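You operate a simulated robot arm through the tools that you are given. There is no shell and no other tool.

You run a simulated robot arm. Do the job below in one go: nothing can be reset, and whatever is moved stays where it is left.

JOB
Sort the four defects on to their fields of the mat.
Fine: black bean, broken bean, rough stone and cream shell; the green bean stays.
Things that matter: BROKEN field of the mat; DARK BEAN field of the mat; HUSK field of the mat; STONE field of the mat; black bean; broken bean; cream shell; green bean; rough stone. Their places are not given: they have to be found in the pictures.

The check looks at the end state, three seconds after you hand in, the way a careful person would. Anything else that was tipped, shoved, dropped, spilled or broken makes it a failure.

ROBOT AND FRAMES
A 7-joint arm with a three-finger gripper, fixed in place. Base frame: the origin is at the foot of the arm, x ahead of it, y to its left, z up; the work surface is at about z = 88.5. Readings come in cm, degrees, newtons and seconds.
Its first joint turns from -166.0 to 166.0 degrees. Payload 2.69 kg.
Tool frame: the origin (TCP) lies between the finger pads and is the grasp point; the fingertips stand 3 cm ahead of it; z points along the fingers, y is the line along which they close. Largest opening 12.8 cm; the body of the gripper starts 11.7 cm behind the TCP.
Orientation is that of the tool frame in the base frame, as [roll, pitch, yaw] about the fixed x, y, z axes, in that order (R = Rz(yaw) Ry(pitch) Rx(roll)). With the fingers straight down and closing along the base's y, the tool's x points along the base's -x, its y along +y and its z along -z.

CONTROLS
- The arm moves only by the tool step_arm. Its argument "increments" is a list of rows, each an object (a shift or turn left out is 0, a gripper value left out holds the last) with "offset": the shift along the tool's x, y, z in units of 40 mm (1.0 is 40 mm), a list of three; "angular": the turn, a rotation vector about the tool's x, y, z in units of 4 degrees (1.0 is 4 degrees), a list of three; "jaw": the gripper command, from -1 (fully open) to 1 (shut), values between in proportion. In form: [{"offset": [tx, ty, tz], "angular": [ax, ay, az], "jaw": jaw}, ...]. A call has 1 to 20 rows; each row shifts and turns the commanded pose from where the row before left it, along the tool's axes as they then stand. A call with a number of a shift or a turn outside -1 to 1 is refused whole. A row lasts 0.2 s, in which the tool goes at most 5 cm and 8.6 degrees; a call with a longer step from one row to the next is refused whole, and so is a gripper value outside its range. A pose out of reach is approached as far as the arm can. The call stops where the force on the tool passes 40 N (or 10 N more than at its start, if that is more) or the arm is blocked; 0.2 s more then pass. The fingers move at their own pace and stop on an object; they squeeze with about 30 N. The grip force told is the motor's: it shows also when the fingers shut on nothing. Time passes only in rows, and 0.2 s behind the last, so rows that do not move let the fingers close. It gives the time, the measured TCP pose, the force on the tool (base axes), the opening and the grip force at its end, in the units of the frame above (readings bear some noise), with the torque about the TCP (base axes, N m) and any sound that the robot's microphone picked up.
- Cameras (640 x 400 px; columns grow to the right, rows downward): "scene" is fixed at [5.08, 64.98, 143.59]; the picture's right is [-0.52, -0.86, 0.00], its down [-0.64, 0.38, -0.67] and it looks along [0.57, -0.35, -0.74] (base axes); focal length 344 px, centre (320, 200). "wrist" rides on the gripper at [5.8, 5.4, -13.1] in the tool frame; the picture's right is [-0.68, 0.74, 0.00], its down [-0.62, -0.57, -0.55] and it looks along [-0.40, -0.37, 0.84] (tool axes); focal length 234 px, centre (320, 200).
- capture(camera): a new picture of that camera. No time passes.
- slide_trunk(by): slides the trunk up (or, below 0, down) by that many cm; the arm rides with it, the base frame stays. It gives what a move gives, with no picture.
- probe_pixels(camera, pixels): for up to 12 pixels [column, row] of the newest picture of that camera ("zoom" is the newest enlarged one), the place [x, y, z] in the base frame of the surface seen there, good to about 0.2 cm. No time passes.
- close_up(camera, box): a new picture of the part [left, top, right, bottom] of that camera's present view, enlarged. No time passes.
- close_job(): hands the job in; it is judged then, once.

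Open the gripper and draw the arm clear of the work before you hand the job in, unless the task says otherwise.

The tools are called as a command line: name --argument value ..., lists and objects as JSON in quotes. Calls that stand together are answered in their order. step_arm: Moves the arm, as the interface text tells. Its arguments: {"type":"object","properties":{"increments":{"type":"array"}},"required":["increments"]} The other tools are called the same way: slide_trunk (by) slides the trunk up or down; capture (camera) takes a picture; probe_pixels (camera, pixels) gives the place of the surface under pixels of a picture; close_up (camera, box) takes an enlarged picture of a part of a camera's view; close_job () hands the job in.

At the start:

```text
time_s: 0.0
tcp_pos: [41.83, 47.48, 107.76]
ee_rot: [180.0, 0.1, -180.0]
wrist_force: [0.2, 0.1, 0.7]
torque: [0.0, 0.03, 0.01]
finger_gap: 12.79
grasp_force: 0.1
trunk travel left (down, up): [-15.0, 20.0]
```

scene: 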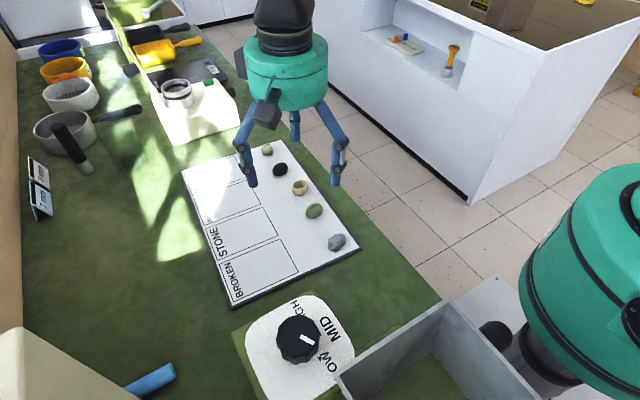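
wrist: 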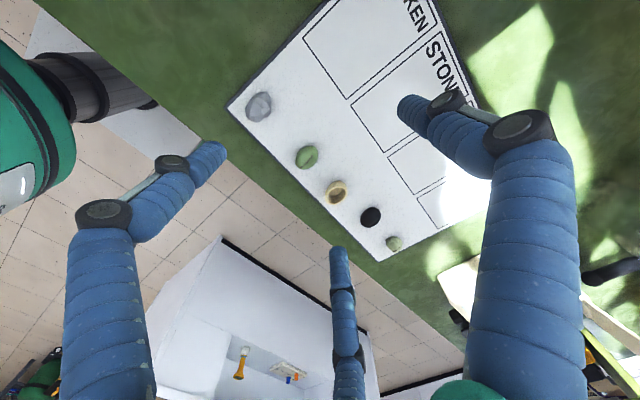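

The scene picture shows the mat around (270,220) with five small items along its right edge. I take enlarged views to tell the items and the field names apart.

close_up --camera "scene" --box '[170, 130, 370, 310]'

close_up --camera "wrist" --box '[210, 0, 530, 270]'

```text
2.22 times, centred on (270, 220) of scene
```

zoom: 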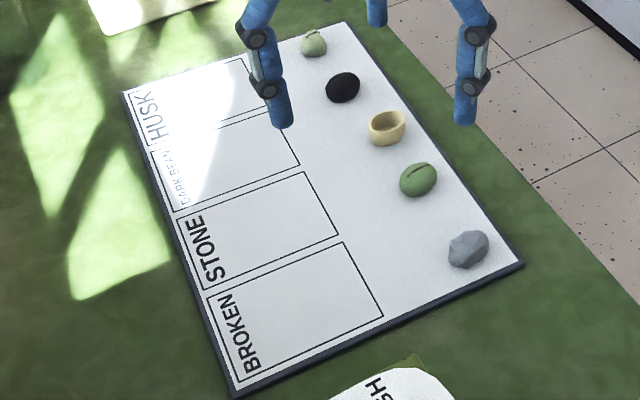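

```text
1.48 times, centred on (370, 135) of wrist
```

zoom: 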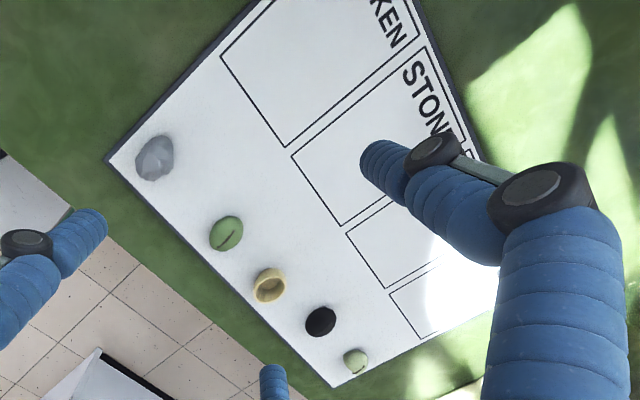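

The order of the fields is HUSK, DARK BEAN, STONE, BROKEN. The items from far to near are the small pale broken bean, black bean, cream shell, green bean and stone. I retake the scene enlargement to probe its pixels.

close_up --camera "scene" --box '[170, 130, 370, 310]'

close_up --camera "scene" --box '[240, 135, 360, 260]'

```text
2.22 times, centred on (270, 220) of scene
```

zoom: 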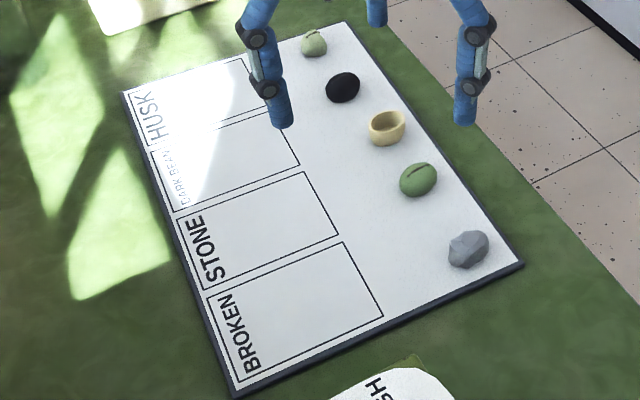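

```text
3.20 times, centred on (300, 198) of scene
```

zoom: 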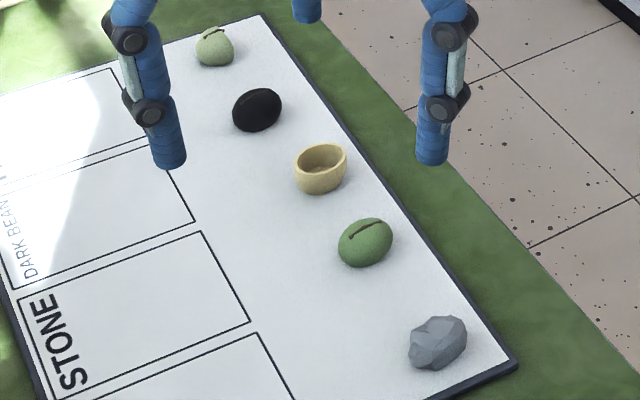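

In the newest zoom the items are at about (215,47), (258,110), (320,168), (366,243) and (437,342). I probe points on the items, on the mat beside them and on its edges.

probe_pixels --camera "zoom" --pixels '[[215, 47], [215, 63], [258, 108], [256, 130], [320, 160], [320, 192], [366, 241], [364, 266], [437, 340], [430, 368], [517, 362], [263, 17]]'

probe_pixels --camera "scene" --pixels '[[239, 279], [231, 306], [299, 273], [277, 239], [213, 265], [276, 236], [263, 207], [201, 231], [205, 260], [361, 248], [225, 172], [268, 142]]'

```text
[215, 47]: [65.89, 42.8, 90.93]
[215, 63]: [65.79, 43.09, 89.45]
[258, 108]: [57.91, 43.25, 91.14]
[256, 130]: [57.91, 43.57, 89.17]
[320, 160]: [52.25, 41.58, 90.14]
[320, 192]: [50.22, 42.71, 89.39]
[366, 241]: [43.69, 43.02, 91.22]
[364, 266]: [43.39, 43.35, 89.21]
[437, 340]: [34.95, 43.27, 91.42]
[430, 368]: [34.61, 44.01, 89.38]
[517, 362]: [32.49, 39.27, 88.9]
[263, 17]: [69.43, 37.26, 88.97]
```

```text
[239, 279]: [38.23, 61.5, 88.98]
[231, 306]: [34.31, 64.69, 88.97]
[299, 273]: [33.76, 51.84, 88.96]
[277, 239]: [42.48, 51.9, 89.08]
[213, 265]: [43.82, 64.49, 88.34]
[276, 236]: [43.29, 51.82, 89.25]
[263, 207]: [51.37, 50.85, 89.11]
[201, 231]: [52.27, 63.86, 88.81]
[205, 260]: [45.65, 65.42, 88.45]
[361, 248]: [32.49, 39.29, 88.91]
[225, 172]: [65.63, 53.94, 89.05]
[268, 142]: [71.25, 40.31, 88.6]
```

The mat lies at z ≈ 89.0, turned a few degrees. The gripper in the picture shows three blue fingers, so I probe their tips in both pictures to learn where they stand.

capture --camera "scene"

capture --camera "wrist"

probe_pixels --camera "scene" --pixels '[[250, 180], [248, 165], [242, 148], [337, 182], [338, 165], [342, 147], [294, 137], [294, 120], [290, 80], [240, 60], [268, 112], [325, 104]]'

probe_pixels --camera "wrist" --pixels '[[408, 110], [430, 120], [452, 102], [512, 130], [215, 150], [200, 165], [172, 165], [105, 212], [338, 255], [345, 300], [345, 345], [350, 385]]'

```text
taken
```

scene: 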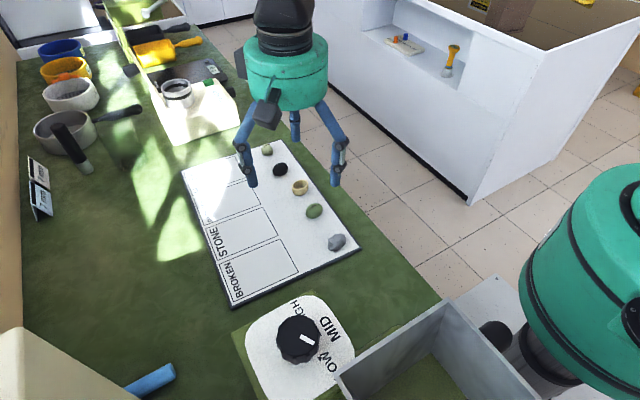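

```text
taken
```

wrist: 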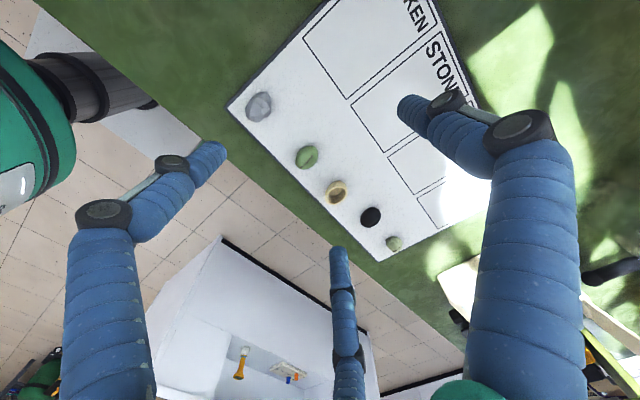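

```text
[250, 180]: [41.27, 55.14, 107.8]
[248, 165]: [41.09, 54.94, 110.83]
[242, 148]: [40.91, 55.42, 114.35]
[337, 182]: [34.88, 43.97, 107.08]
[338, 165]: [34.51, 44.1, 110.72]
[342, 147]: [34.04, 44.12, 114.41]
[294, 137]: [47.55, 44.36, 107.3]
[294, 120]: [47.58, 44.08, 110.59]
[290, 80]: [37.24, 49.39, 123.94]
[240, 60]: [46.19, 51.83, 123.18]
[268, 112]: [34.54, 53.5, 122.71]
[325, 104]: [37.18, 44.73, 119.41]
```

```text
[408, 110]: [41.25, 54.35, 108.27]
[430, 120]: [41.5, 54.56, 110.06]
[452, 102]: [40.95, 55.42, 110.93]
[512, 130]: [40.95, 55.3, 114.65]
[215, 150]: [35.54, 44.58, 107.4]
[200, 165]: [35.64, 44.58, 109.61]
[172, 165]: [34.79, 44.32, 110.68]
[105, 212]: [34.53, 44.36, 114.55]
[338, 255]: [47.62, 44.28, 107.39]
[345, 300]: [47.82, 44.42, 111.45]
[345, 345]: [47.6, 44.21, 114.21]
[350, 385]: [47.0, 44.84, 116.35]
```

The fingers stand in a ring of about 7 cm radius around the TCP (at [41.3,55], [35,44.3], [47.6,44.3]), tips near z ≈ 107. I half-close the jaw in the air to see how they really move.

step_arm --increments '[{"jaw": 0.2}, {"jaw": 0.2}, {"jaw": 0.2}, {"jaw": 0.2}]'

close_up --camera "scene" --box '[200, 60, 380, 200]'

capture --camera "wrist"

```text
time_s: 1.0
tcp_pos: [41.72, 47.53, 107.57]
ee_rot: [180.0, 0.0, -180.0]
wrist_force: [-0.1, -0.9, -0.4]
torque: [0.03, 0.0, 0.01]
finger_gap: 5.11
grasp_force: 0.0
trunk travel left (down, up): [-15.0, 20.0]
```

```text
2.86 times, centred on (290, 130) of scene
```

zoom: 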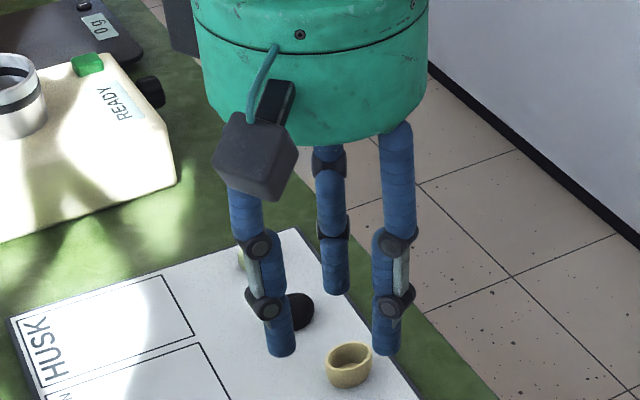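

```text
taken
```

wrist: 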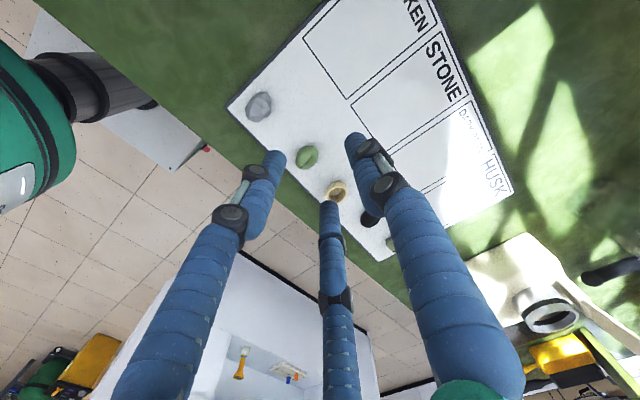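

At a told gap of 5.1 the three fingers have drawn in together. I probe their tips in the wrist picture, near (353,140), (277,158) and (329,208), and the tips in the zoom.

probe_pixels --camera "zoom" --pixels '[[281, 335], [281, 350], [270, 280], [386, 335], [385, 350], [385, 280], [337, 275], [337, 290], [330, 200], [264, 330], [295, 335]]'

probe_pixels --camera "wrist" --pixels '[[353, 138], [362, 155], [277, 156], [265, 170], [329, 206], [330, 225], [375, 150], [258, 172]]'

```text
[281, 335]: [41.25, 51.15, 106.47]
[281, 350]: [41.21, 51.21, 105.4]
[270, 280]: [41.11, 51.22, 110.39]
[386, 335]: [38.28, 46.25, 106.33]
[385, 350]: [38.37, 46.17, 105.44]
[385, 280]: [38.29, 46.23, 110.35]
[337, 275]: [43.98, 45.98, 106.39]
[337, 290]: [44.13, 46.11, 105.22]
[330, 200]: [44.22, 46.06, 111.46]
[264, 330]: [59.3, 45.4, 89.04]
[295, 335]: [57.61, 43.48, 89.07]
```

```text
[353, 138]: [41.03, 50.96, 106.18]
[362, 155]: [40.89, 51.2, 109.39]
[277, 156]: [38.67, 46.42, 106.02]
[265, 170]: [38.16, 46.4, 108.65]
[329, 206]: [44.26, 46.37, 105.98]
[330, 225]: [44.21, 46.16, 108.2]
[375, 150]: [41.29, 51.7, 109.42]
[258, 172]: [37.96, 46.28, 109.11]
```

The ring now has an inner radius of about 2.5 cm, as the gap tells, and the tips are at about z = 105 (lower than when open). I close further, to a gap near 2.4, to see how low the tips come.

step_arm --increments '[{"jaw": 0.63}, {"jaw": 0.63}, {"jaw": 0.63}]'

close_up --camera "scene" --box '[260, 120, 340, 190]'

close_up --camera "wrist" --box '[260, 100, 420, 220]'

```text
time_s: 1.8
tcp_pos: [41.82, 47.57, 107.73]
ee_rot: [-179.9, 0.1, -180.0]
wrist_force: [0.4, 0.7, -1.3]
torque: [0.0, 0.0, 0.02]
finger_gap: 2.38
grasp_force: 0.0
trunk travel left (down, up): [-15.0, 20.0]
```

```text
5.71 times, centred on (300, 155) of scene
```

zoom: 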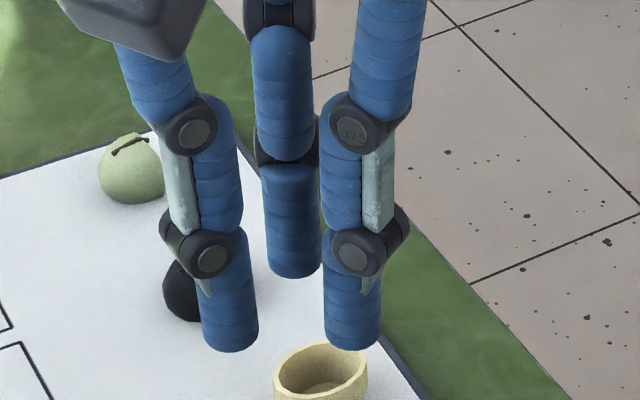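

```text
3.33 times, centred on (340, 160) of wrist
```

zoom: 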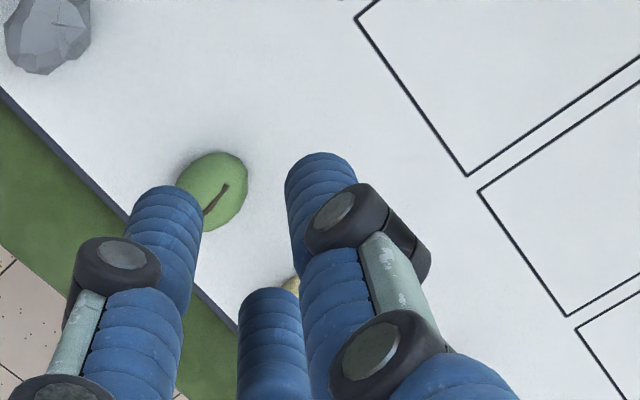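

The three tips are now close together. I probe their ends from the wrist zoom and from a new scene picture.

probe_pixels --camera "zoom" --pixels '[[318, 158], [300, 190], [175, 192], [170, 220], [270, 293], [270, 320], [335, 170], [195, 215], [295, 300]]'

close_up --camera "scene" --box '[260, 120, 340, 190]'

probe_pixels --camera "zoom" --pixels '[[230, 330], [232, 347], [232, 350], [352, 330], [352, 345], [295, 260], [295, 273], [205, 320], [253, 320], [330, 320], [376, 320]]'

```text
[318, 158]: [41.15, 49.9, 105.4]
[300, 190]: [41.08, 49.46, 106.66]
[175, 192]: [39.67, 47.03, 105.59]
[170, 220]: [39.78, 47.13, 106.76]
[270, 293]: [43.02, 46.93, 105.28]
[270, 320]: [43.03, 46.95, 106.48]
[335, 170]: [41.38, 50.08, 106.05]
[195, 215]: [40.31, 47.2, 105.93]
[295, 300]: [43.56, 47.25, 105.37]
```

```text
5.71 times, centred on (300, 155) of scene
```

zoom: 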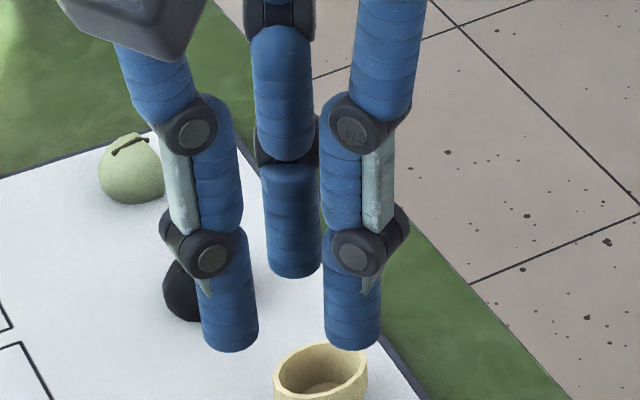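

```text
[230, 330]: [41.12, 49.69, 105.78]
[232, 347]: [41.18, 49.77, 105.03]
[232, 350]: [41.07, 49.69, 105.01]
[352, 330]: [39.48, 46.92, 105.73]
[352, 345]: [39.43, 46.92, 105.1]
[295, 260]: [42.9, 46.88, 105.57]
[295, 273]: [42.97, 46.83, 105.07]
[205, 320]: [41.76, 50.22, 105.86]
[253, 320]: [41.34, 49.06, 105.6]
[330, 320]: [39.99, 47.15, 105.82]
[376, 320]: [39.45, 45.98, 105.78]
```

The tips lie about 2.8–3 cm below the TCP and the ring is centred on it, so it is a three-finger centring grip. Now I shift the arm so the wrist camera looks almost straight down on the row of items.

step_arm --increments '[{"offset": [-0.75, -0.495, 0], "jaw": 0.3}, {"offset": [-0.75, -0.495, 0]}, {"offset": [-0.75, -0.495, 0]}, {"offset": [-0.75, -0.495, 0]}, {"offset": [-0.75, -0.495, 0]}, {}, {}]'

capture --camera "wrist"

capture --camera "scene"

```text
time_s: 3.4
tcp_pos: [56.71, 37.4, 107.88]
ee_rot: [-180.0, 0.0, 180.0]
wrist_force: [-0.5, -1.2, 0.3]
torque: [-0.04, -0.03, -0.01]
finger_gap: 4.44
grasp_force: 0.1
trunk travel left (down, up): [-15.0, 20.0]
```

```text
taken
```

wrist: 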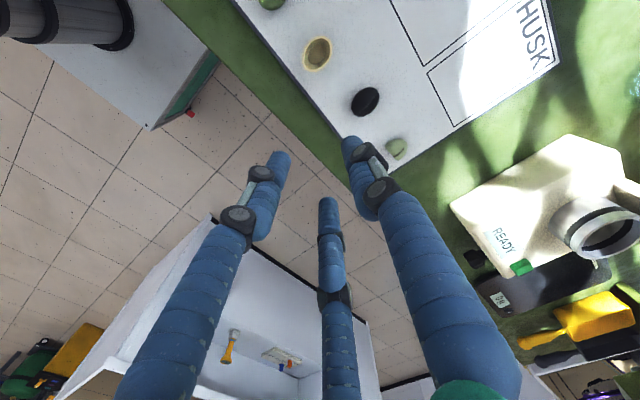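

```text
taken
```

scene: 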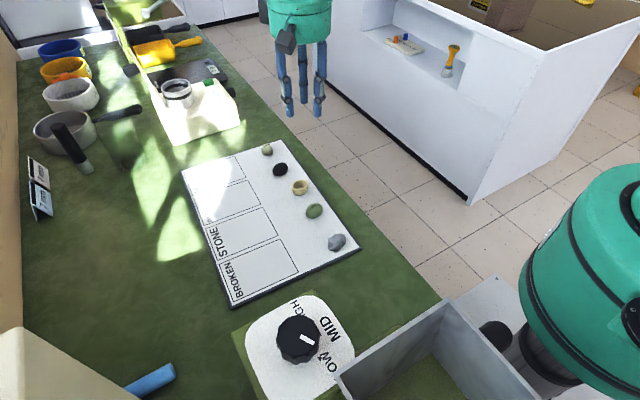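

The broken bean (396,148), black bean (365,101), shell (317,54) are seen near straight down. I enlarge them and then probe.

close_up --camera "wrist" --box '[290, 20, 450, 170]'

```text
2.67 times, centred on (370, 95) of wrist
```

zoom: 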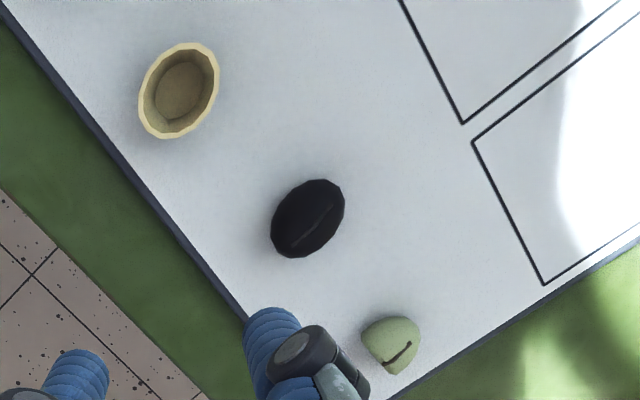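

Probing now the black bean, broken bean and shell at their outlines and centres in this zoom.

probe_pixels --camera "zoom" --pixels '[[307, 218], [280, 250], [338, 188], [282, 205], [332, 232], [310, 183], [300, 254], [391, 345], [366, 342], [416, 345], [391, 321], [398, 371]]'

probe_pixels --camera "zoom" --pixels '[[178, 90], [185, 46], [212, 62], [142, 105], [165, 135], [214, 90], [150, 68], [190, 120], [405, 20], [463, 122], [473, 142], [543, 283]]'

```text
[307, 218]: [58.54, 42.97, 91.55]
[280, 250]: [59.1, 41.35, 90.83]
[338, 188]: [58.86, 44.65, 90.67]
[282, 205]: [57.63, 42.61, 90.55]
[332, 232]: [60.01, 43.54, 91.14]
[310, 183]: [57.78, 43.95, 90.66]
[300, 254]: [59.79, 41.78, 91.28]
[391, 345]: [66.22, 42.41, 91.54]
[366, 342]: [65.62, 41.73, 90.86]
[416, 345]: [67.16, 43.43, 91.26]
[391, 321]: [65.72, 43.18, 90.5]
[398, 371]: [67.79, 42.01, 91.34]
```

```text
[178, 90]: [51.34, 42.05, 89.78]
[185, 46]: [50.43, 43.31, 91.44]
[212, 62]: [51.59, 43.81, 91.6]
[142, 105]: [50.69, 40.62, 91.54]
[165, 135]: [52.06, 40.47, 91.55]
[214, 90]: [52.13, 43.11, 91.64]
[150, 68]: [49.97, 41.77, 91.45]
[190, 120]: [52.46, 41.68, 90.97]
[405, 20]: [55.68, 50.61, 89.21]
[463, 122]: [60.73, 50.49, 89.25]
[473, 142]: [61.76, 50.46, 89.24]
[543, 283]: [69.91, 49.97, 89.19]
```

Black bean centre is about (58.8,43.0), broken bean about (66.6,42.5), and shell about (51.3,42.1). I now move 12 cm toward the base to look down on the green bean and the stone, and probe the machine and dial for clearance.

probe_pixels --camera "scene" --pixels '[[172, 143], [238, 122], [240, 105], [207, 85], [178, 85], [160, 105], [298, 325], [275, 345], [340, 385], [440, 310], [490, 330], [250, 330]]'

step_arm --increments '[{"offset": [0.745, 0, 0]}, {"offset": [0.745, 0, 0]}, {"offset": [0.745, 0, 0]}, {"offset": [0.745, 0, 0]}, {}, {}]'

close_up --camera "wrist" --box '[210, 0, 450, 150]'

```text
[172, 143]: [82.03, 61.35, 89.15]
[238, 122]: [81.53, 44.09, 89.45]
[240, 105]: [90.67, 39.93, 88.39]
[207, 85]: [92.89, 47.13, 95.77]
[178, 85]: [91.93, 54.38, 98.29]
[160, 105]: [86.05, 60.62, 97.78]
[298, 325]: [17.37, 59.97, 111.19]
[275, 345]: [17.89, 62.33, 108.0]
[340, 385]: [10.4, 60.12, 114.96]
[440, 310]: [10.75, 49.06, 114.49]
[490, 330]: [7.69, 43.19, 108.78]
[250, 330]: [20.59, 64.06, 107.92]
```

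```text
time_s: 4.8
tcp_pos: [44.72, 37.55, 107.62]
ee_rot: [-180.0, 0.0, -180.0]
wrist_force: [1.0, 0.0, 0.3]
torque: [0.01, 0.0, 0.01]
finger_gap: 4.49
grasp_force: 0.1
trunk travel left (down, up): [-15.0, 20.0]
```

```text
2.67 times, centred on (330, 75) of wrist
```

zoom: 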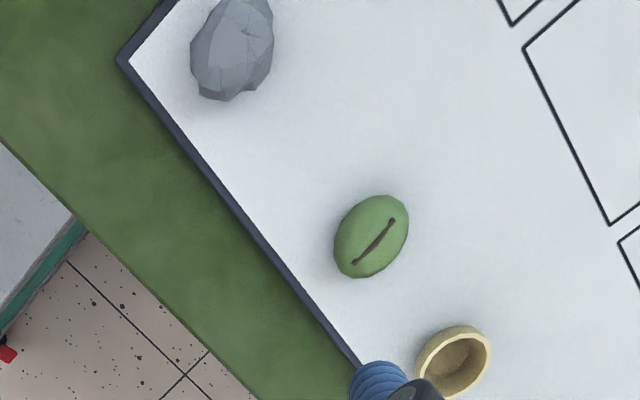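

The dial unit and tall box stand at x < 21 and the machine at x > 81, so both are clear of the work. Next I probe the stone (232,50), the green bean (371,237) and the shell in this zoom.

probe_pixels --camera "zoom" --pixels '[[233, 45], [195, 60], [270, 40], [230, 95], [250, 5], [205, 25], [255, 80], [210, 88], [371, 237], [340, 262], [403, 210], [355, 205]]'

capture --camera "wrist"

```text
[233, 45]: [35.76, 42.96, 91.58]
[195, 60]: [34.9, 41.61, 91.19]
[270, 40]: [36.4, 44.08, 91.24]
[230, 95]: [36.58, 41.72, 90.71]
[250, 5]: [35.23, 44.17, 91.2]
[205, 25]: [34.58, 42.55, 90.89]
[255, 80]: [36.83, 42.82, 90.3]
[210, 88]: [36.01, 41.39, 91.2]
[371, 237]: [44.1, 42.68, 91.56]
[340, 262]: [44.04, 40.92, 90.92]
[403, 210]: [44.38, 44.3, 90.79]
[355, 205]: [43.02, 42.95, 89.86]
```

```text
taken
```

wrist: 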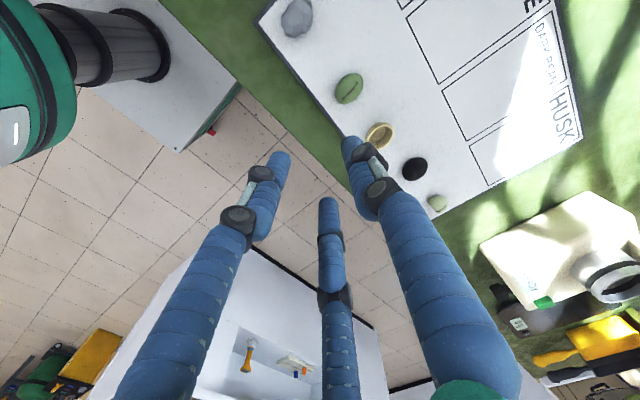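

Stone centre is about (35.7,43.0) and green bean about (44.0,42.6). Now I look closer at the fields to get their outlines.

close_up --camera "scene" --box '[175, 150, 305, 312]'

```text
2.47 times, centred on (240, 231) of scene
```

zoom: 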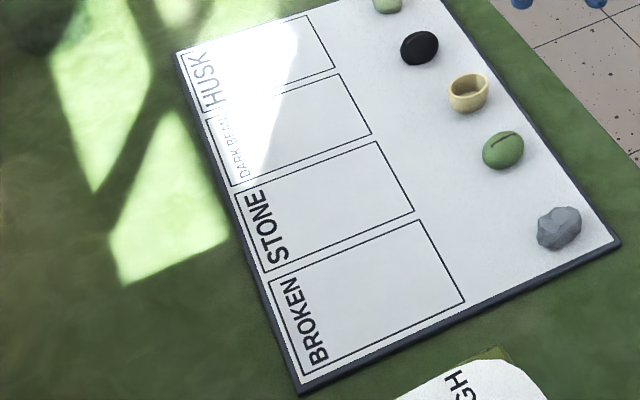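

The four boxes are clear here, with the names inside at their left ends. I probe the box corners.

probe_pixels --camera "zoom" --pixels '[[419, 221], [465, 301], [268, 280], [304, 375], [376, 142], [413, 211], [236, 193], [264, 271], [339, 75], [371, 134], [207, 118], [232, 185]]'

probe_pixels --camera "zoom" --pixels '[[306, 16], [335, 68], [181, 60], [204, 110], [310, 345], [275, 240], [241, 165], [220, 95]]'

```text
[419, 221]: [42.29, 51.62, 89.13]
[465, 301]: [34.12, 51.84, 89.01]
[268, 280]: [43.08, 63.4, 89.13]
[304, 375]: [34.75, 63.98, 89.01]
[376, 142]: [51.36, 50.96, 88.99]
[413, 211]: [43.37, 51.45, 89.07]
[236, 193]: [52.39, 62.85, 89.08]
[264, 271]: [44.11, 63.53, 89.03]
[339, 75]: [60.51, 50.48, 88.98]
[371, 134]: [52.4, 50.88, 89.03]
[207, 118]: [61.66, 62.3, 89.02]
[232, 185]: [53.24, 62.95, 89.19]
```

```text
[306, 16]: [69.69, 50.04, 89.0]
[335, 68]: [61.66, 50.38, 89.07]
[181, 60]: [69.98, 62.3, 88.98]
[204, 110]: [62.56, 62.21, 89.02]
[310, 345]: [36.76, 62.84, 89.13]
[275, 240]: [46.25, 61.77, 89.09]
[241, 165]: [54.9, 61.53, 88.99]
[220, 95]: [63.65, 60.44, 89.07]
```

The field centres are: HUSK (66.1,56.2), DARK BEAN (57.0,56.7), STONE (47.8,57.2), BROKEN (38.6,57.7). I go above the black bean at (58.8,43.0), tips stopping about 3 cm over it, and look again.

step_arm --increments '[{"offset": [-0.878, 0.34, 0], "jaw": 0.19}, {"offset": [-0.878, 0.34, 0]}, {"offset": [-0.878, 0.34, 0]}, {"offset": [-0.878, 0.34, 0]}, {"offset": [0, 0, 0.893]}, {"offset": [0, 0, 0.893]}, {"offset": [0, 0, 0.893]}, {}, {}]'

close_up --camera "scene" --box '[230, 100, 340, 210]'

capture --camera "wrist"

```text
time_s: 6.8
tcp_pos: [59.19, 43.09, 96.98]
ee_rot: [-180.0, 0.1, 180.0]
wrist_force: [0.4, 0.8, 0.5]
torque: [0.0, 0.01, 0.02]
finger_gap: 5.2
grasp_force: 0.1
trunk travel left (down, up): [-15.0, 20.0]
```

```text
3.64 times, centred on (285, 155) of scene
```

zoom: 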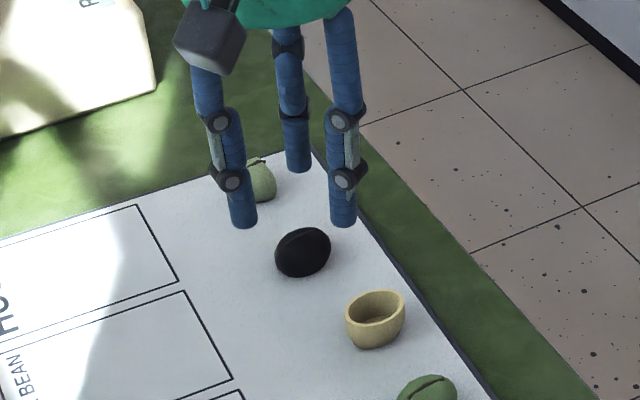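

```text
taken
```

wrist: 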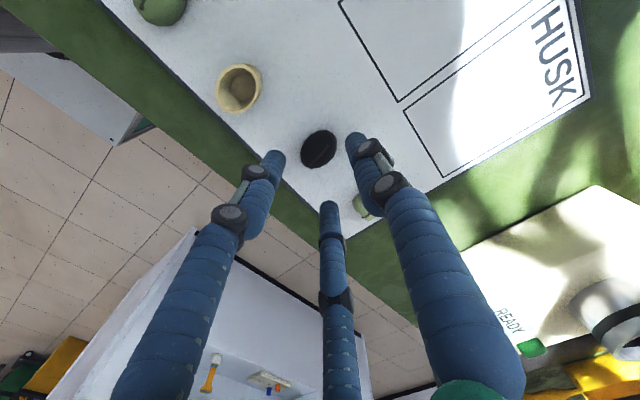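

The bean sits under the ring in the wrist picture at (318,148). I probe the three tips and the bean to check the centring before going down.

probe_pixels --camera "zoom" --pixels '[[243, 215], [243, 224], [342, 215], [342, 224], [298, 160], [298, 169], [303, 250], [303, 272], [262, 180]]'

probe_pixels --camera "wrist" --pixels '[[319, 148], [304, 160], [333, 138], [310, 138], [328, 160], [312, 165], [326, 132]]'

step_arm --increments '[{}]'

```text
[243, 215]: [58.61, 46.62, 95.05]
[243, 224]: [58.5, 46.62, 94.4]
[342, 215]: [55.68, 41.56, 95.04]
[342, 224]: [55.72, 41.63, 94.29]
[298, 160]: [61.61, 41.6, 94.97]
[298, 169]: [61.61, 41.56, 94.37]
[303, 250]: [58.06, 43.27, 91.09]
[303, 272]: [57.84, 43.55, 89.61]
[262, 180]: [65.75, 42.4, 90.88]
```

```text
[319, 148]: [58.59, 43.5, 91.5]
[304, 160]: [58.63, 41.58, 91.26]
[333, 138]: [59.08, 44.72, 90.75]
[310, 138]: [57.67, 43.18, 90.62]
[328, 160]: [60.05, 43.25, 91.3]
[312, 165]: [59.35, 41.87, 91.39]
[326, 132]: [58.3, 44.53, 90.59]
```

```text
time_s: 7.2
tcp_pos: [59.28, 42.9, 96.96]
ee_rot: [-180.0, 0.0, 180.0]
wrist_force: [0.1, 0.1, -0.6]
torque: [0.0, 0.02, 0.0]
finger_gap: 5.17
grasp_force: 0.2
trunk travel left (down, up): [-15.0, 20.0]
```

The ring centre is near (59.2,42.95) and the bean centre near (58.85,43.1), with the tips 3 cm below the TCP. I correct by (-0.35,+0.15), go down 4.6 cm so the tips stop about 0.3 cm above the mat, and check before closing.

step_arm --increments '[{"offset": [0.0875, 0.0375, 0.2]}, {"offset": [0, 0, 0.25]}, {"offset": [0, 0, 0.25]}, {"offset": [0, 0, 0.25]}, {"offset": [0, 0, 0.2]}, {}, {}]'

close_up --camera "scene" --box '[230, 120, 340, 210]'

close_up --camera "wrist" --box '[220, 90, 420, 230]'

```text
time_s: 8.8
tcp_pos: [58.71, 43.14, 92.41]
ee_rot: [180.0, 0.1, -180.0]
wrist_force: [0.3, 0.2, 0.2]
torque: [0.0, -0.01, 0.0]
finger_gap: 5.18
grasp_force: 0.1
trunk travel left (down, up): [-15.0, 20.0]
```

```text
4.44 times, centred on (285, 165) of scene
```

zoom: 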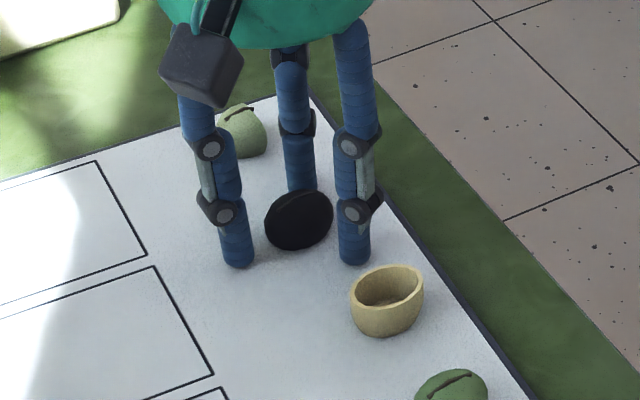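

```text
2.86 times, centred on (320, 160) of wrist
```

zoom: 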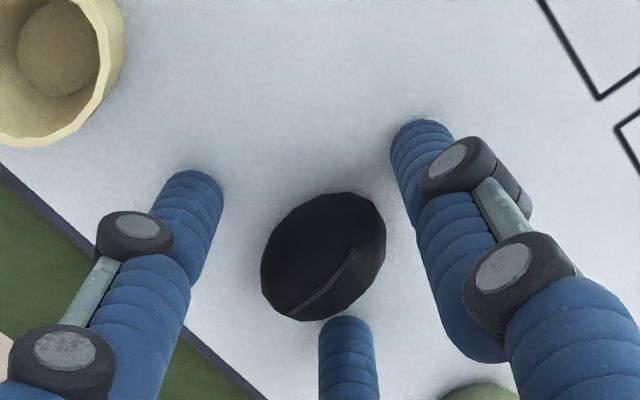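

The bean stands inside the three tips with free space to all of them. I close the jaw and wait for it to settle.

step_arm --increments '[{"jaw": 1}, {"jaw": 1}, {"jaw": 1}, {"jaw": 1}, {"jaw": 1}]'

close_up --camera "scene" --box '[230, 120, 340, 210]'

close_up --camera "wrist" --box '[220, 90, 420, 230]'

```text
time_s: 10.0
tcp_pos: [58.71, 43.22, 92.45]
ee_rot: [-179.9, 0.0, 180.0]
wrist_force: [-0.1, 0.1, 0.4]
torque: [0.01, -0.02, 0.0]
finger_gap: 2.92
grasp_force: 30.2
trunk travel left (down, up): [-15.0, 20.0]
```

```text
4.44 times, centred on (285, 165) of scene
```

zoom: 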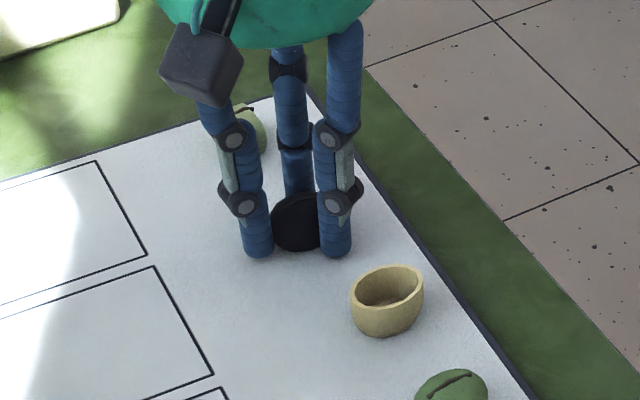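

```text
2.86 times, centred on (320, 160) of wrist
```

zoom: 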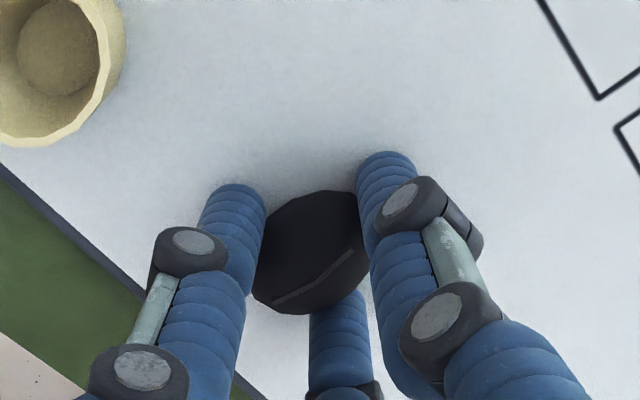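

The jaw stopped at a gap of 2.92 with 30 N, so the bean is held. I lift it 6 cm and check that it comes along.

step_arm --increments '[{"offset": [0, 0, -0.2]}, {"offset": [0, 0, -0.4]}, {"offset": [0, 0, -0.45]}, {"offset": [0, 0, -0.45]}, {}]'

close_up --camera "scene" --box '[230, 100, 340, 210]'

```text
time_s: 11.2
tcp_pos: [58.47, 43.31, 98.28]
ee_rot: [179.9, 0.0, -179.9]
wrist_force: [-0.4, -0.6, -0.8]
torque: [-0.01, -0.01, -0.04]
finger_gap: 2.93
grasp_force: 30.1
trunk travel left (down, up): [-15.0, 20.0]
```

```text
3.64 times, centred on (285, 155) of scene
```

zoom: 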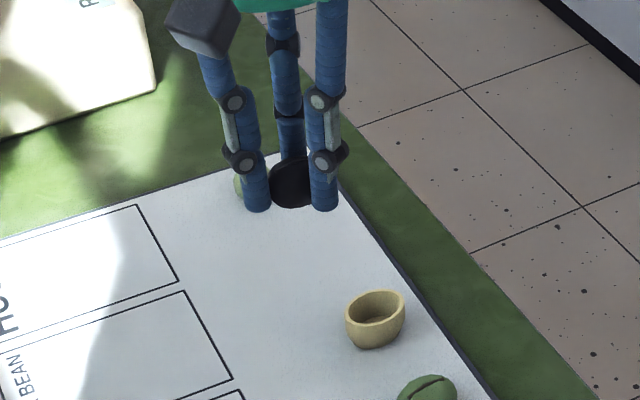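

The bean hangs in the fingers. I carry it 12.8 cm to the left over the DARK BEAN field and check before lowering.

step_arm --increments '[{"offset": [0.103, 0.5, 0]}, {"offset": [0.103, 0.797, 0]}, {"offset": [0.103, 0.797, 0]}, {"offset": [0.103, 0.797, 0]}, {"offset": [0, 0.3, 0]}, {}, {}]'

close_up --camera "scene" --box '[170, 120, 350, 290]'

capture --camera "wrist"

```text
time_s: 12.8
tcp_pos: [56.95, 55.96, 98.38]
ee_rot: [180.0, -0.1, 180.0]
wrist_force: [-0.3, 0.1, 0.2]
torque: [0.01, -0.03, 0.01]
finger_gap: 2.91
grasp_force: 30.4
trunk travel left (down, up): [-15.0, 20.0]
```

```text
2.35 times, centred on (260, 205) of scene
```

zoom: 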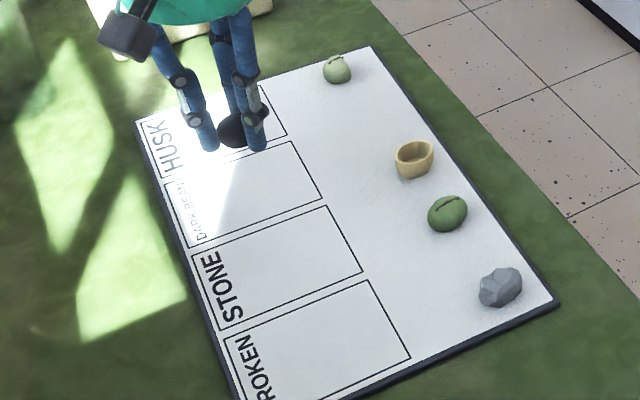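

```text
taken
```

wrist: 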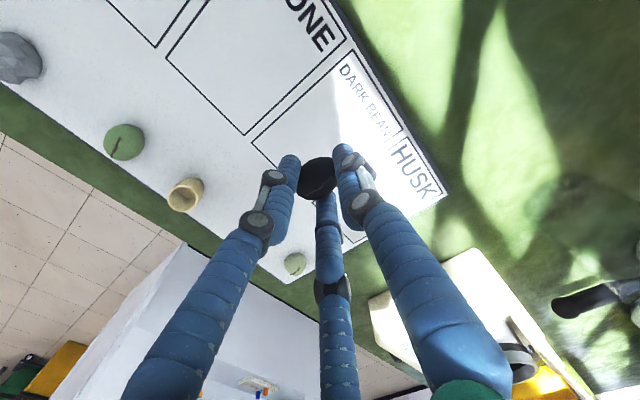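

The TCP reads (56.95,55.96), at the middle of the DARK BEAN field. I lower 5.9 cm slowly to just over the mat.

step_arm --increments '[{"offset": [0, 0, 0.45]}, {"offset": [0, 0, 0.45]}, {"offset": [0, 0, 0.3]}, {"offset": [0, 0, 0.15]}, {"offset": [0, 0, 0.12]}, {}, {}]'

close_up --camera "scene" --box '[170, 120, 350, 290]'

```text
time_s: 14.4
tcp_pos: [56.89, 55.94, 92.47]
ee_rot: [179.9, 0.0, 179.9]
wrist_force: [-0.6, -0.5, -0.1]
torque: [0.0, 0.0, 0.03]
finger_gap: 2.9
grasp_force: 29.1
trunk travel left (down, up): [-15.0, 20.0]
```

```text
2.35 times, centred on (260, 205) of scene
```

zoom: 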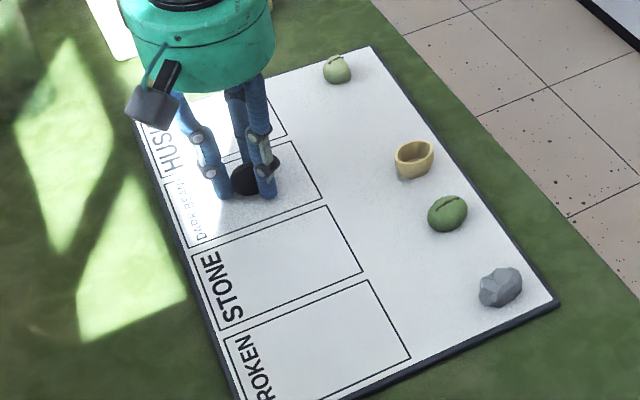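

No contact force, and the bean is inside the field. I open in small steps to a gap of 5.2 and then rise straight up.

step_arm --increments '[{"jaw": 0.5}, {"jaw": 0.45}, {"jaw": 0.38}, {"jaw": 0.28}, {"jaw": 0.19}, {"jaw": 0.19}, {"offset": [0, 0, -0.3]}, {"offset": [0, 0, -0.6]}, {"offset": [0, 0, -0.6]}, {}]'

close_up --camera "scene" --box '[170, 120, 350, 290]'

capture --camera "wrist"

```text
time_s: 16.6
tcp_pos: [56.93, 56.03, 98.68]
ee_rot: [-179.9, 0.0, -180.0]
wrist_force: [-0.2, 0.9, 0.5]
torque: [0.06, -0.03, -0.01]
finger_gap: 5.2
grasp_force: 0.1
trunk travel left (down, up): [-15.0, 20.0]
```

```text
2.35 times, centred on (260, 205) of scene
```

zoom: 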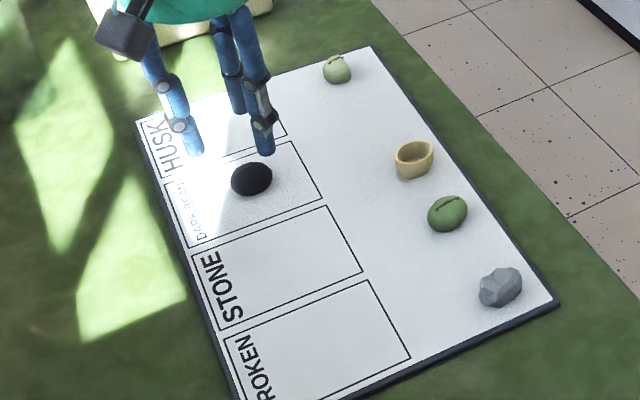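

```text
taken
```

wrist: 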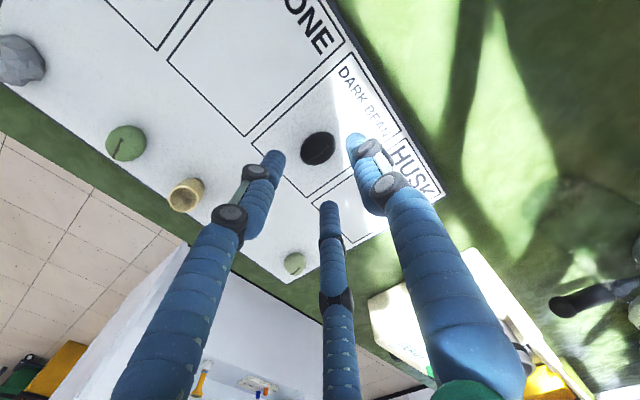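

The black bean lies well inside its field. Next I go over the cream shell at (51.3,42.1), tips staying 4 cm above the items.

step_arm --increments '[{"offset": [0.352, -0.869, 0]}, {"offset": [0.352, -0.869, 0]}, {"offset": [0.352, -0.869, 0]}, {"offset": [0.352, -0.869, 0]}, {"offset": [0, 0, 0.3]}, {}, {}]'

close_up --camera "scene" --box '[240, 115, 350, 225]'

capture --camera "wrist"

```text
time_s: 18.2
tcp_pos: [51.02, 42.1, 97.42]
ee_rot: [-180.0, 0.0, -180.0]
wrist_force: [0.7, 1.4, -0.4]
torque: [-0.02, -0.02, 0.01]
finger_gap: 5.18
grasp_force: 0.1
trunk travel left (down, up): [-15.0, 20.0]
```

```text
3.64 times, centred on (295, 170) of scene
```

zoom: 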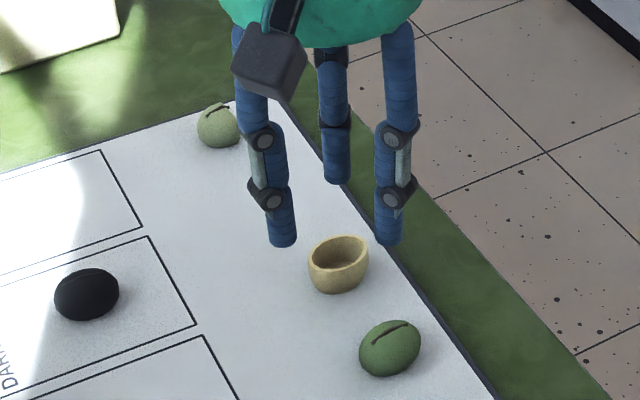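

```text
taken
```

wrist: 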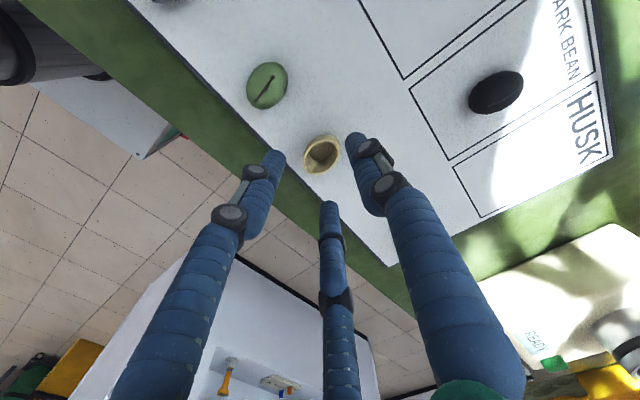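

The shell is between the tips in the wrist picture, at (322,155). I probe the tips and the shell's rim to check the centring.

probe_pixels --camera "zoom" --pixels '[[284, 233], [284, 242], [388, 233], [388, 242], [339, 172], [339, 181], [340, 240], [338, 262], [340, 292]]'

probe_pixels --camera "wrist" --pixels '[[306, 168], [315, 173], [337, 140], [338, 152], [308, 145], [320, 138], [332, 166], [303, 155], [321, 158]]'

```text
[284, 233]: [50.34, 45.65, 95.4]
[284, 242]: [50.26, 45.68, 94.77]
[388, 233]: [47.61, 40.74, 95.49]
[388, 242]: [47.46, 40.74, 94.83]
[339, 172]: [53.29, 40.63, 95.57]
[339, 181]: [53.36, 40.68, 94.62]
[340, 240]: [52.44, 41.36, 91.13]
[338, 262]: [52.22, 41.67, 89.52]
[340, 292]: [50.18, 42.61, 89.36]
```

```text
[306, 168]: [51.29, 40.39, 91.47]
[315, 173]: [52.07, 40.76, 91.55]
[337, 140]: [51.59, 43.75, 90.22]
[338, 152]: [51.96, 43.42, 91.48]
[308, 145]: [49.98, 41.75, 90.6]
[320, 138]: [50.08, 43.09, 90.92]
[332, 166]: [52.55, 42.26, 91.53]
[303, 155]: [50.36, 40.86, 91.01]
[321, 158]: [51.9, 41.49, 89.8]
```

The ring centre is (50.95,42.05) and the shell centre about (51.25,42.05). I shift +0.3 in x, go down 5.0 cm and look before closing.

step_arm --increments '[{"offset": [-0.075, 0, 0.25]}, {"offset": [0, 0, 0.3]}, {"offset": [0, 0, 0.3]}, {"offset": [0, 0, 0.25]}, {"offset": [0, 0, 0.15]}, {}, {}]'

close_up --camera "scene" --box '[240, 125, 350, 225]'

close_up --camera "wrist" --box '[220, 90, 420, 230]'

```text
time_s: 19.8
tcp_pos: [51.51, 42.05, 92.24]
ee_rot: [-179.9, 0.0, 180.0]
wrist_force: [-0.6, -0.2, -0.4]
torque: [-0.01, 0.0, 0.0]
finger_gap: 5.19
grasp_force: 0.1
trunk travel left (down, up): [-15.0, 20.0]
```

```text
4.00 times, centred on (295, 175) of scene
```

zoom: 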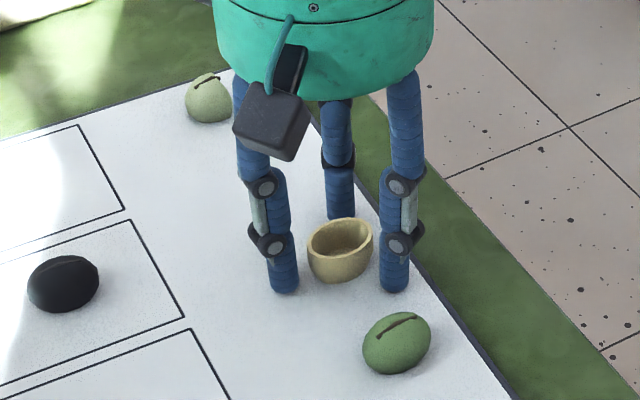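

```text
2.86 times, centred on (320, 160) of wrist
```

zoom: 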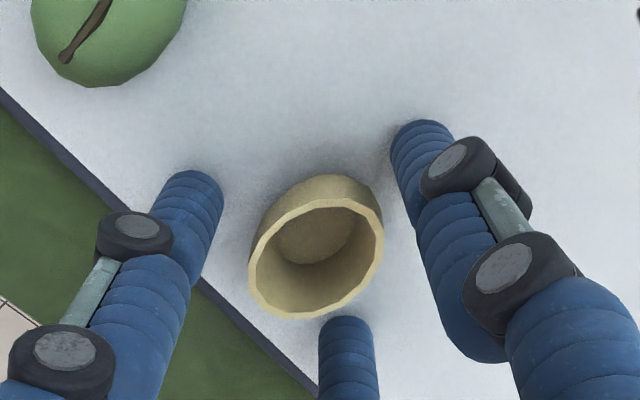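

The shell stands free inside the tips. As it may be frail I close only to a commanded gap of about 2.6 and read the force.

step_arm --increments '[{"jaw": 0.4}, {"jaw": 0.5}, {"jaw": 0.55}, {"jaw": 0.59}, {"jaw": 0.59}, {"jaw": 0.59}]'

close_up --camera "scene" --box '[240, 125, 350, 225]'

close_up --camera "wrist" --box '[220, 90, 420, 230]'

```text
time_s: 21.2
tcp_pos: [51.4, 41.92, 92.38]
ee_rot: [-179.9, 0.0, -180.0]
wrist_force: [1.5, -0.7, 0.6]
torque: [0.0, 0.0, -0.03]
finger_gap: 2.94
grasp_force: 30.2
trunk travel left (down, up): [-15.0, 20.0]
```

```text
4.00 times, centred on (295, 175) of scene
```

zoom: 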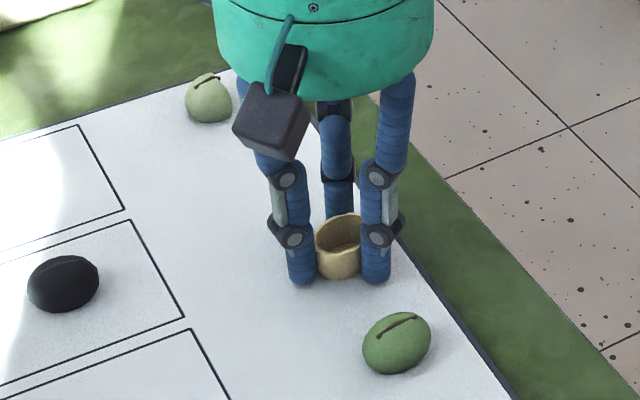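

```text
2.86 times, centred on (320, 160) of wrist
```

zoom: 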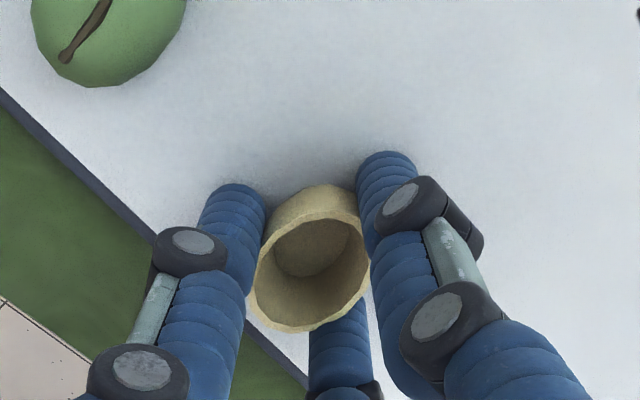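

The shell is held whole at a gap of 2.94. I lift it 6 cm slowly and check it.

step_arm --increments '[{"offset": [0, 0, -0.2]}, {"offset": [0, 0, -0.4]}, {"offset": [0, 0, -0.45]}, {"offset": [0, 0, -0.45]}, {}]'

close_up --camera "scene" --box '[240, 115, 350, 225]'

close_up --camera "wrist" --box '[220, 90, 420, 230]'

```text
time_s: 22.4
tcp_pos: [51.6, 42.16, 98.46]
ee_rot: [179.9, -0.1, 180.0]
wrist_force: [0.1, 0.3, 0.0]
torque: [0.01, 0.0, -0.01]
finger_gap: 2.93
grasp_force: 29.8
trunk travel left (down, up): [-15.0, 20.0]
```

```text
3.64 times, centred on (295, 170) of scene
```

zoom: 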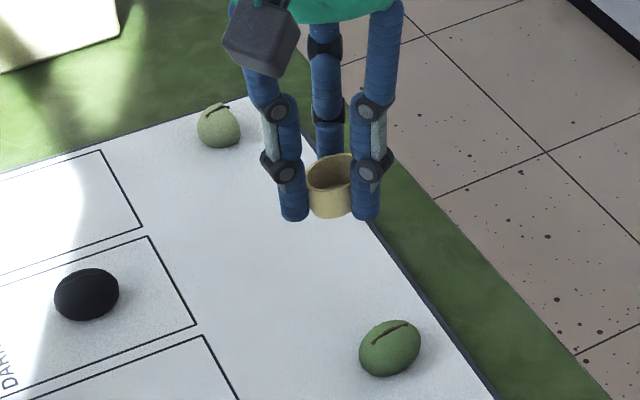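

```text
2.86 times, centred on (320, 160) of wrist
```

zoom: 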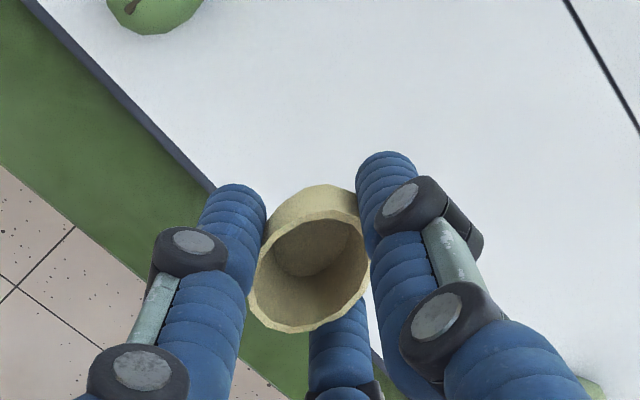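

The shell hangs level in the fingers. I carry it to the HUSK field at (66.0,55.8), passing well above the mat.

step_arm --increments '[{"offset": [-0.4, 0.371, 0]}, {"offset": [-0.604, 0.571, 0]}, {"offset": [-0.604, 0.571, 0]}, {"offset": [-0.604, 0.571, 0]}, {"offset": [-0.604, 0.571, 0]}, {"offset": [-0.604, 0.571, 0]}, {"offset": [-0.205, 0.2, 0]}, {}, {}]'

close_up --camera "scene" --box '[170, 100, 350, 270]'

capture --camera "wrist"

```text
time_s: 24.4
tcp_pos: [66.11, 55.68, 98.45]
ee_rot: [180.0, 0.0, -180.0]
wrist_force: [-0.9, 0.1, -0.3]
torque: [0.03, -0.04, 0.04]
finger_gap: 2.93
grasp_force: 30.3
trunk travel left (down, up): [-15.0, 20.0]
```

```text
2.35 times, centred on (260, 185) of scene
```

zoom: 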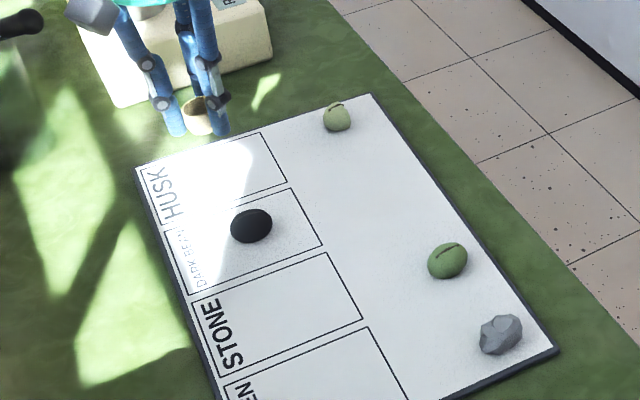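

```text
taken
```

wrist: 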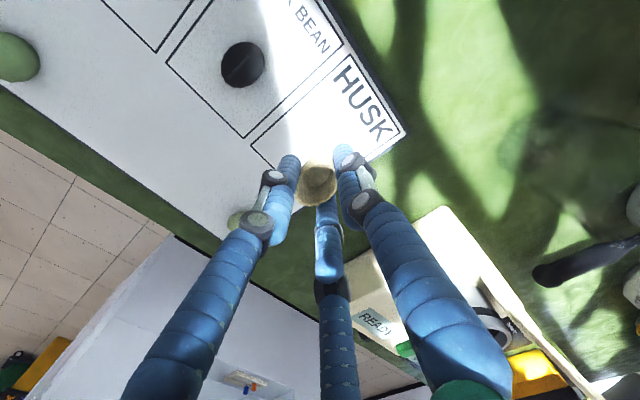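

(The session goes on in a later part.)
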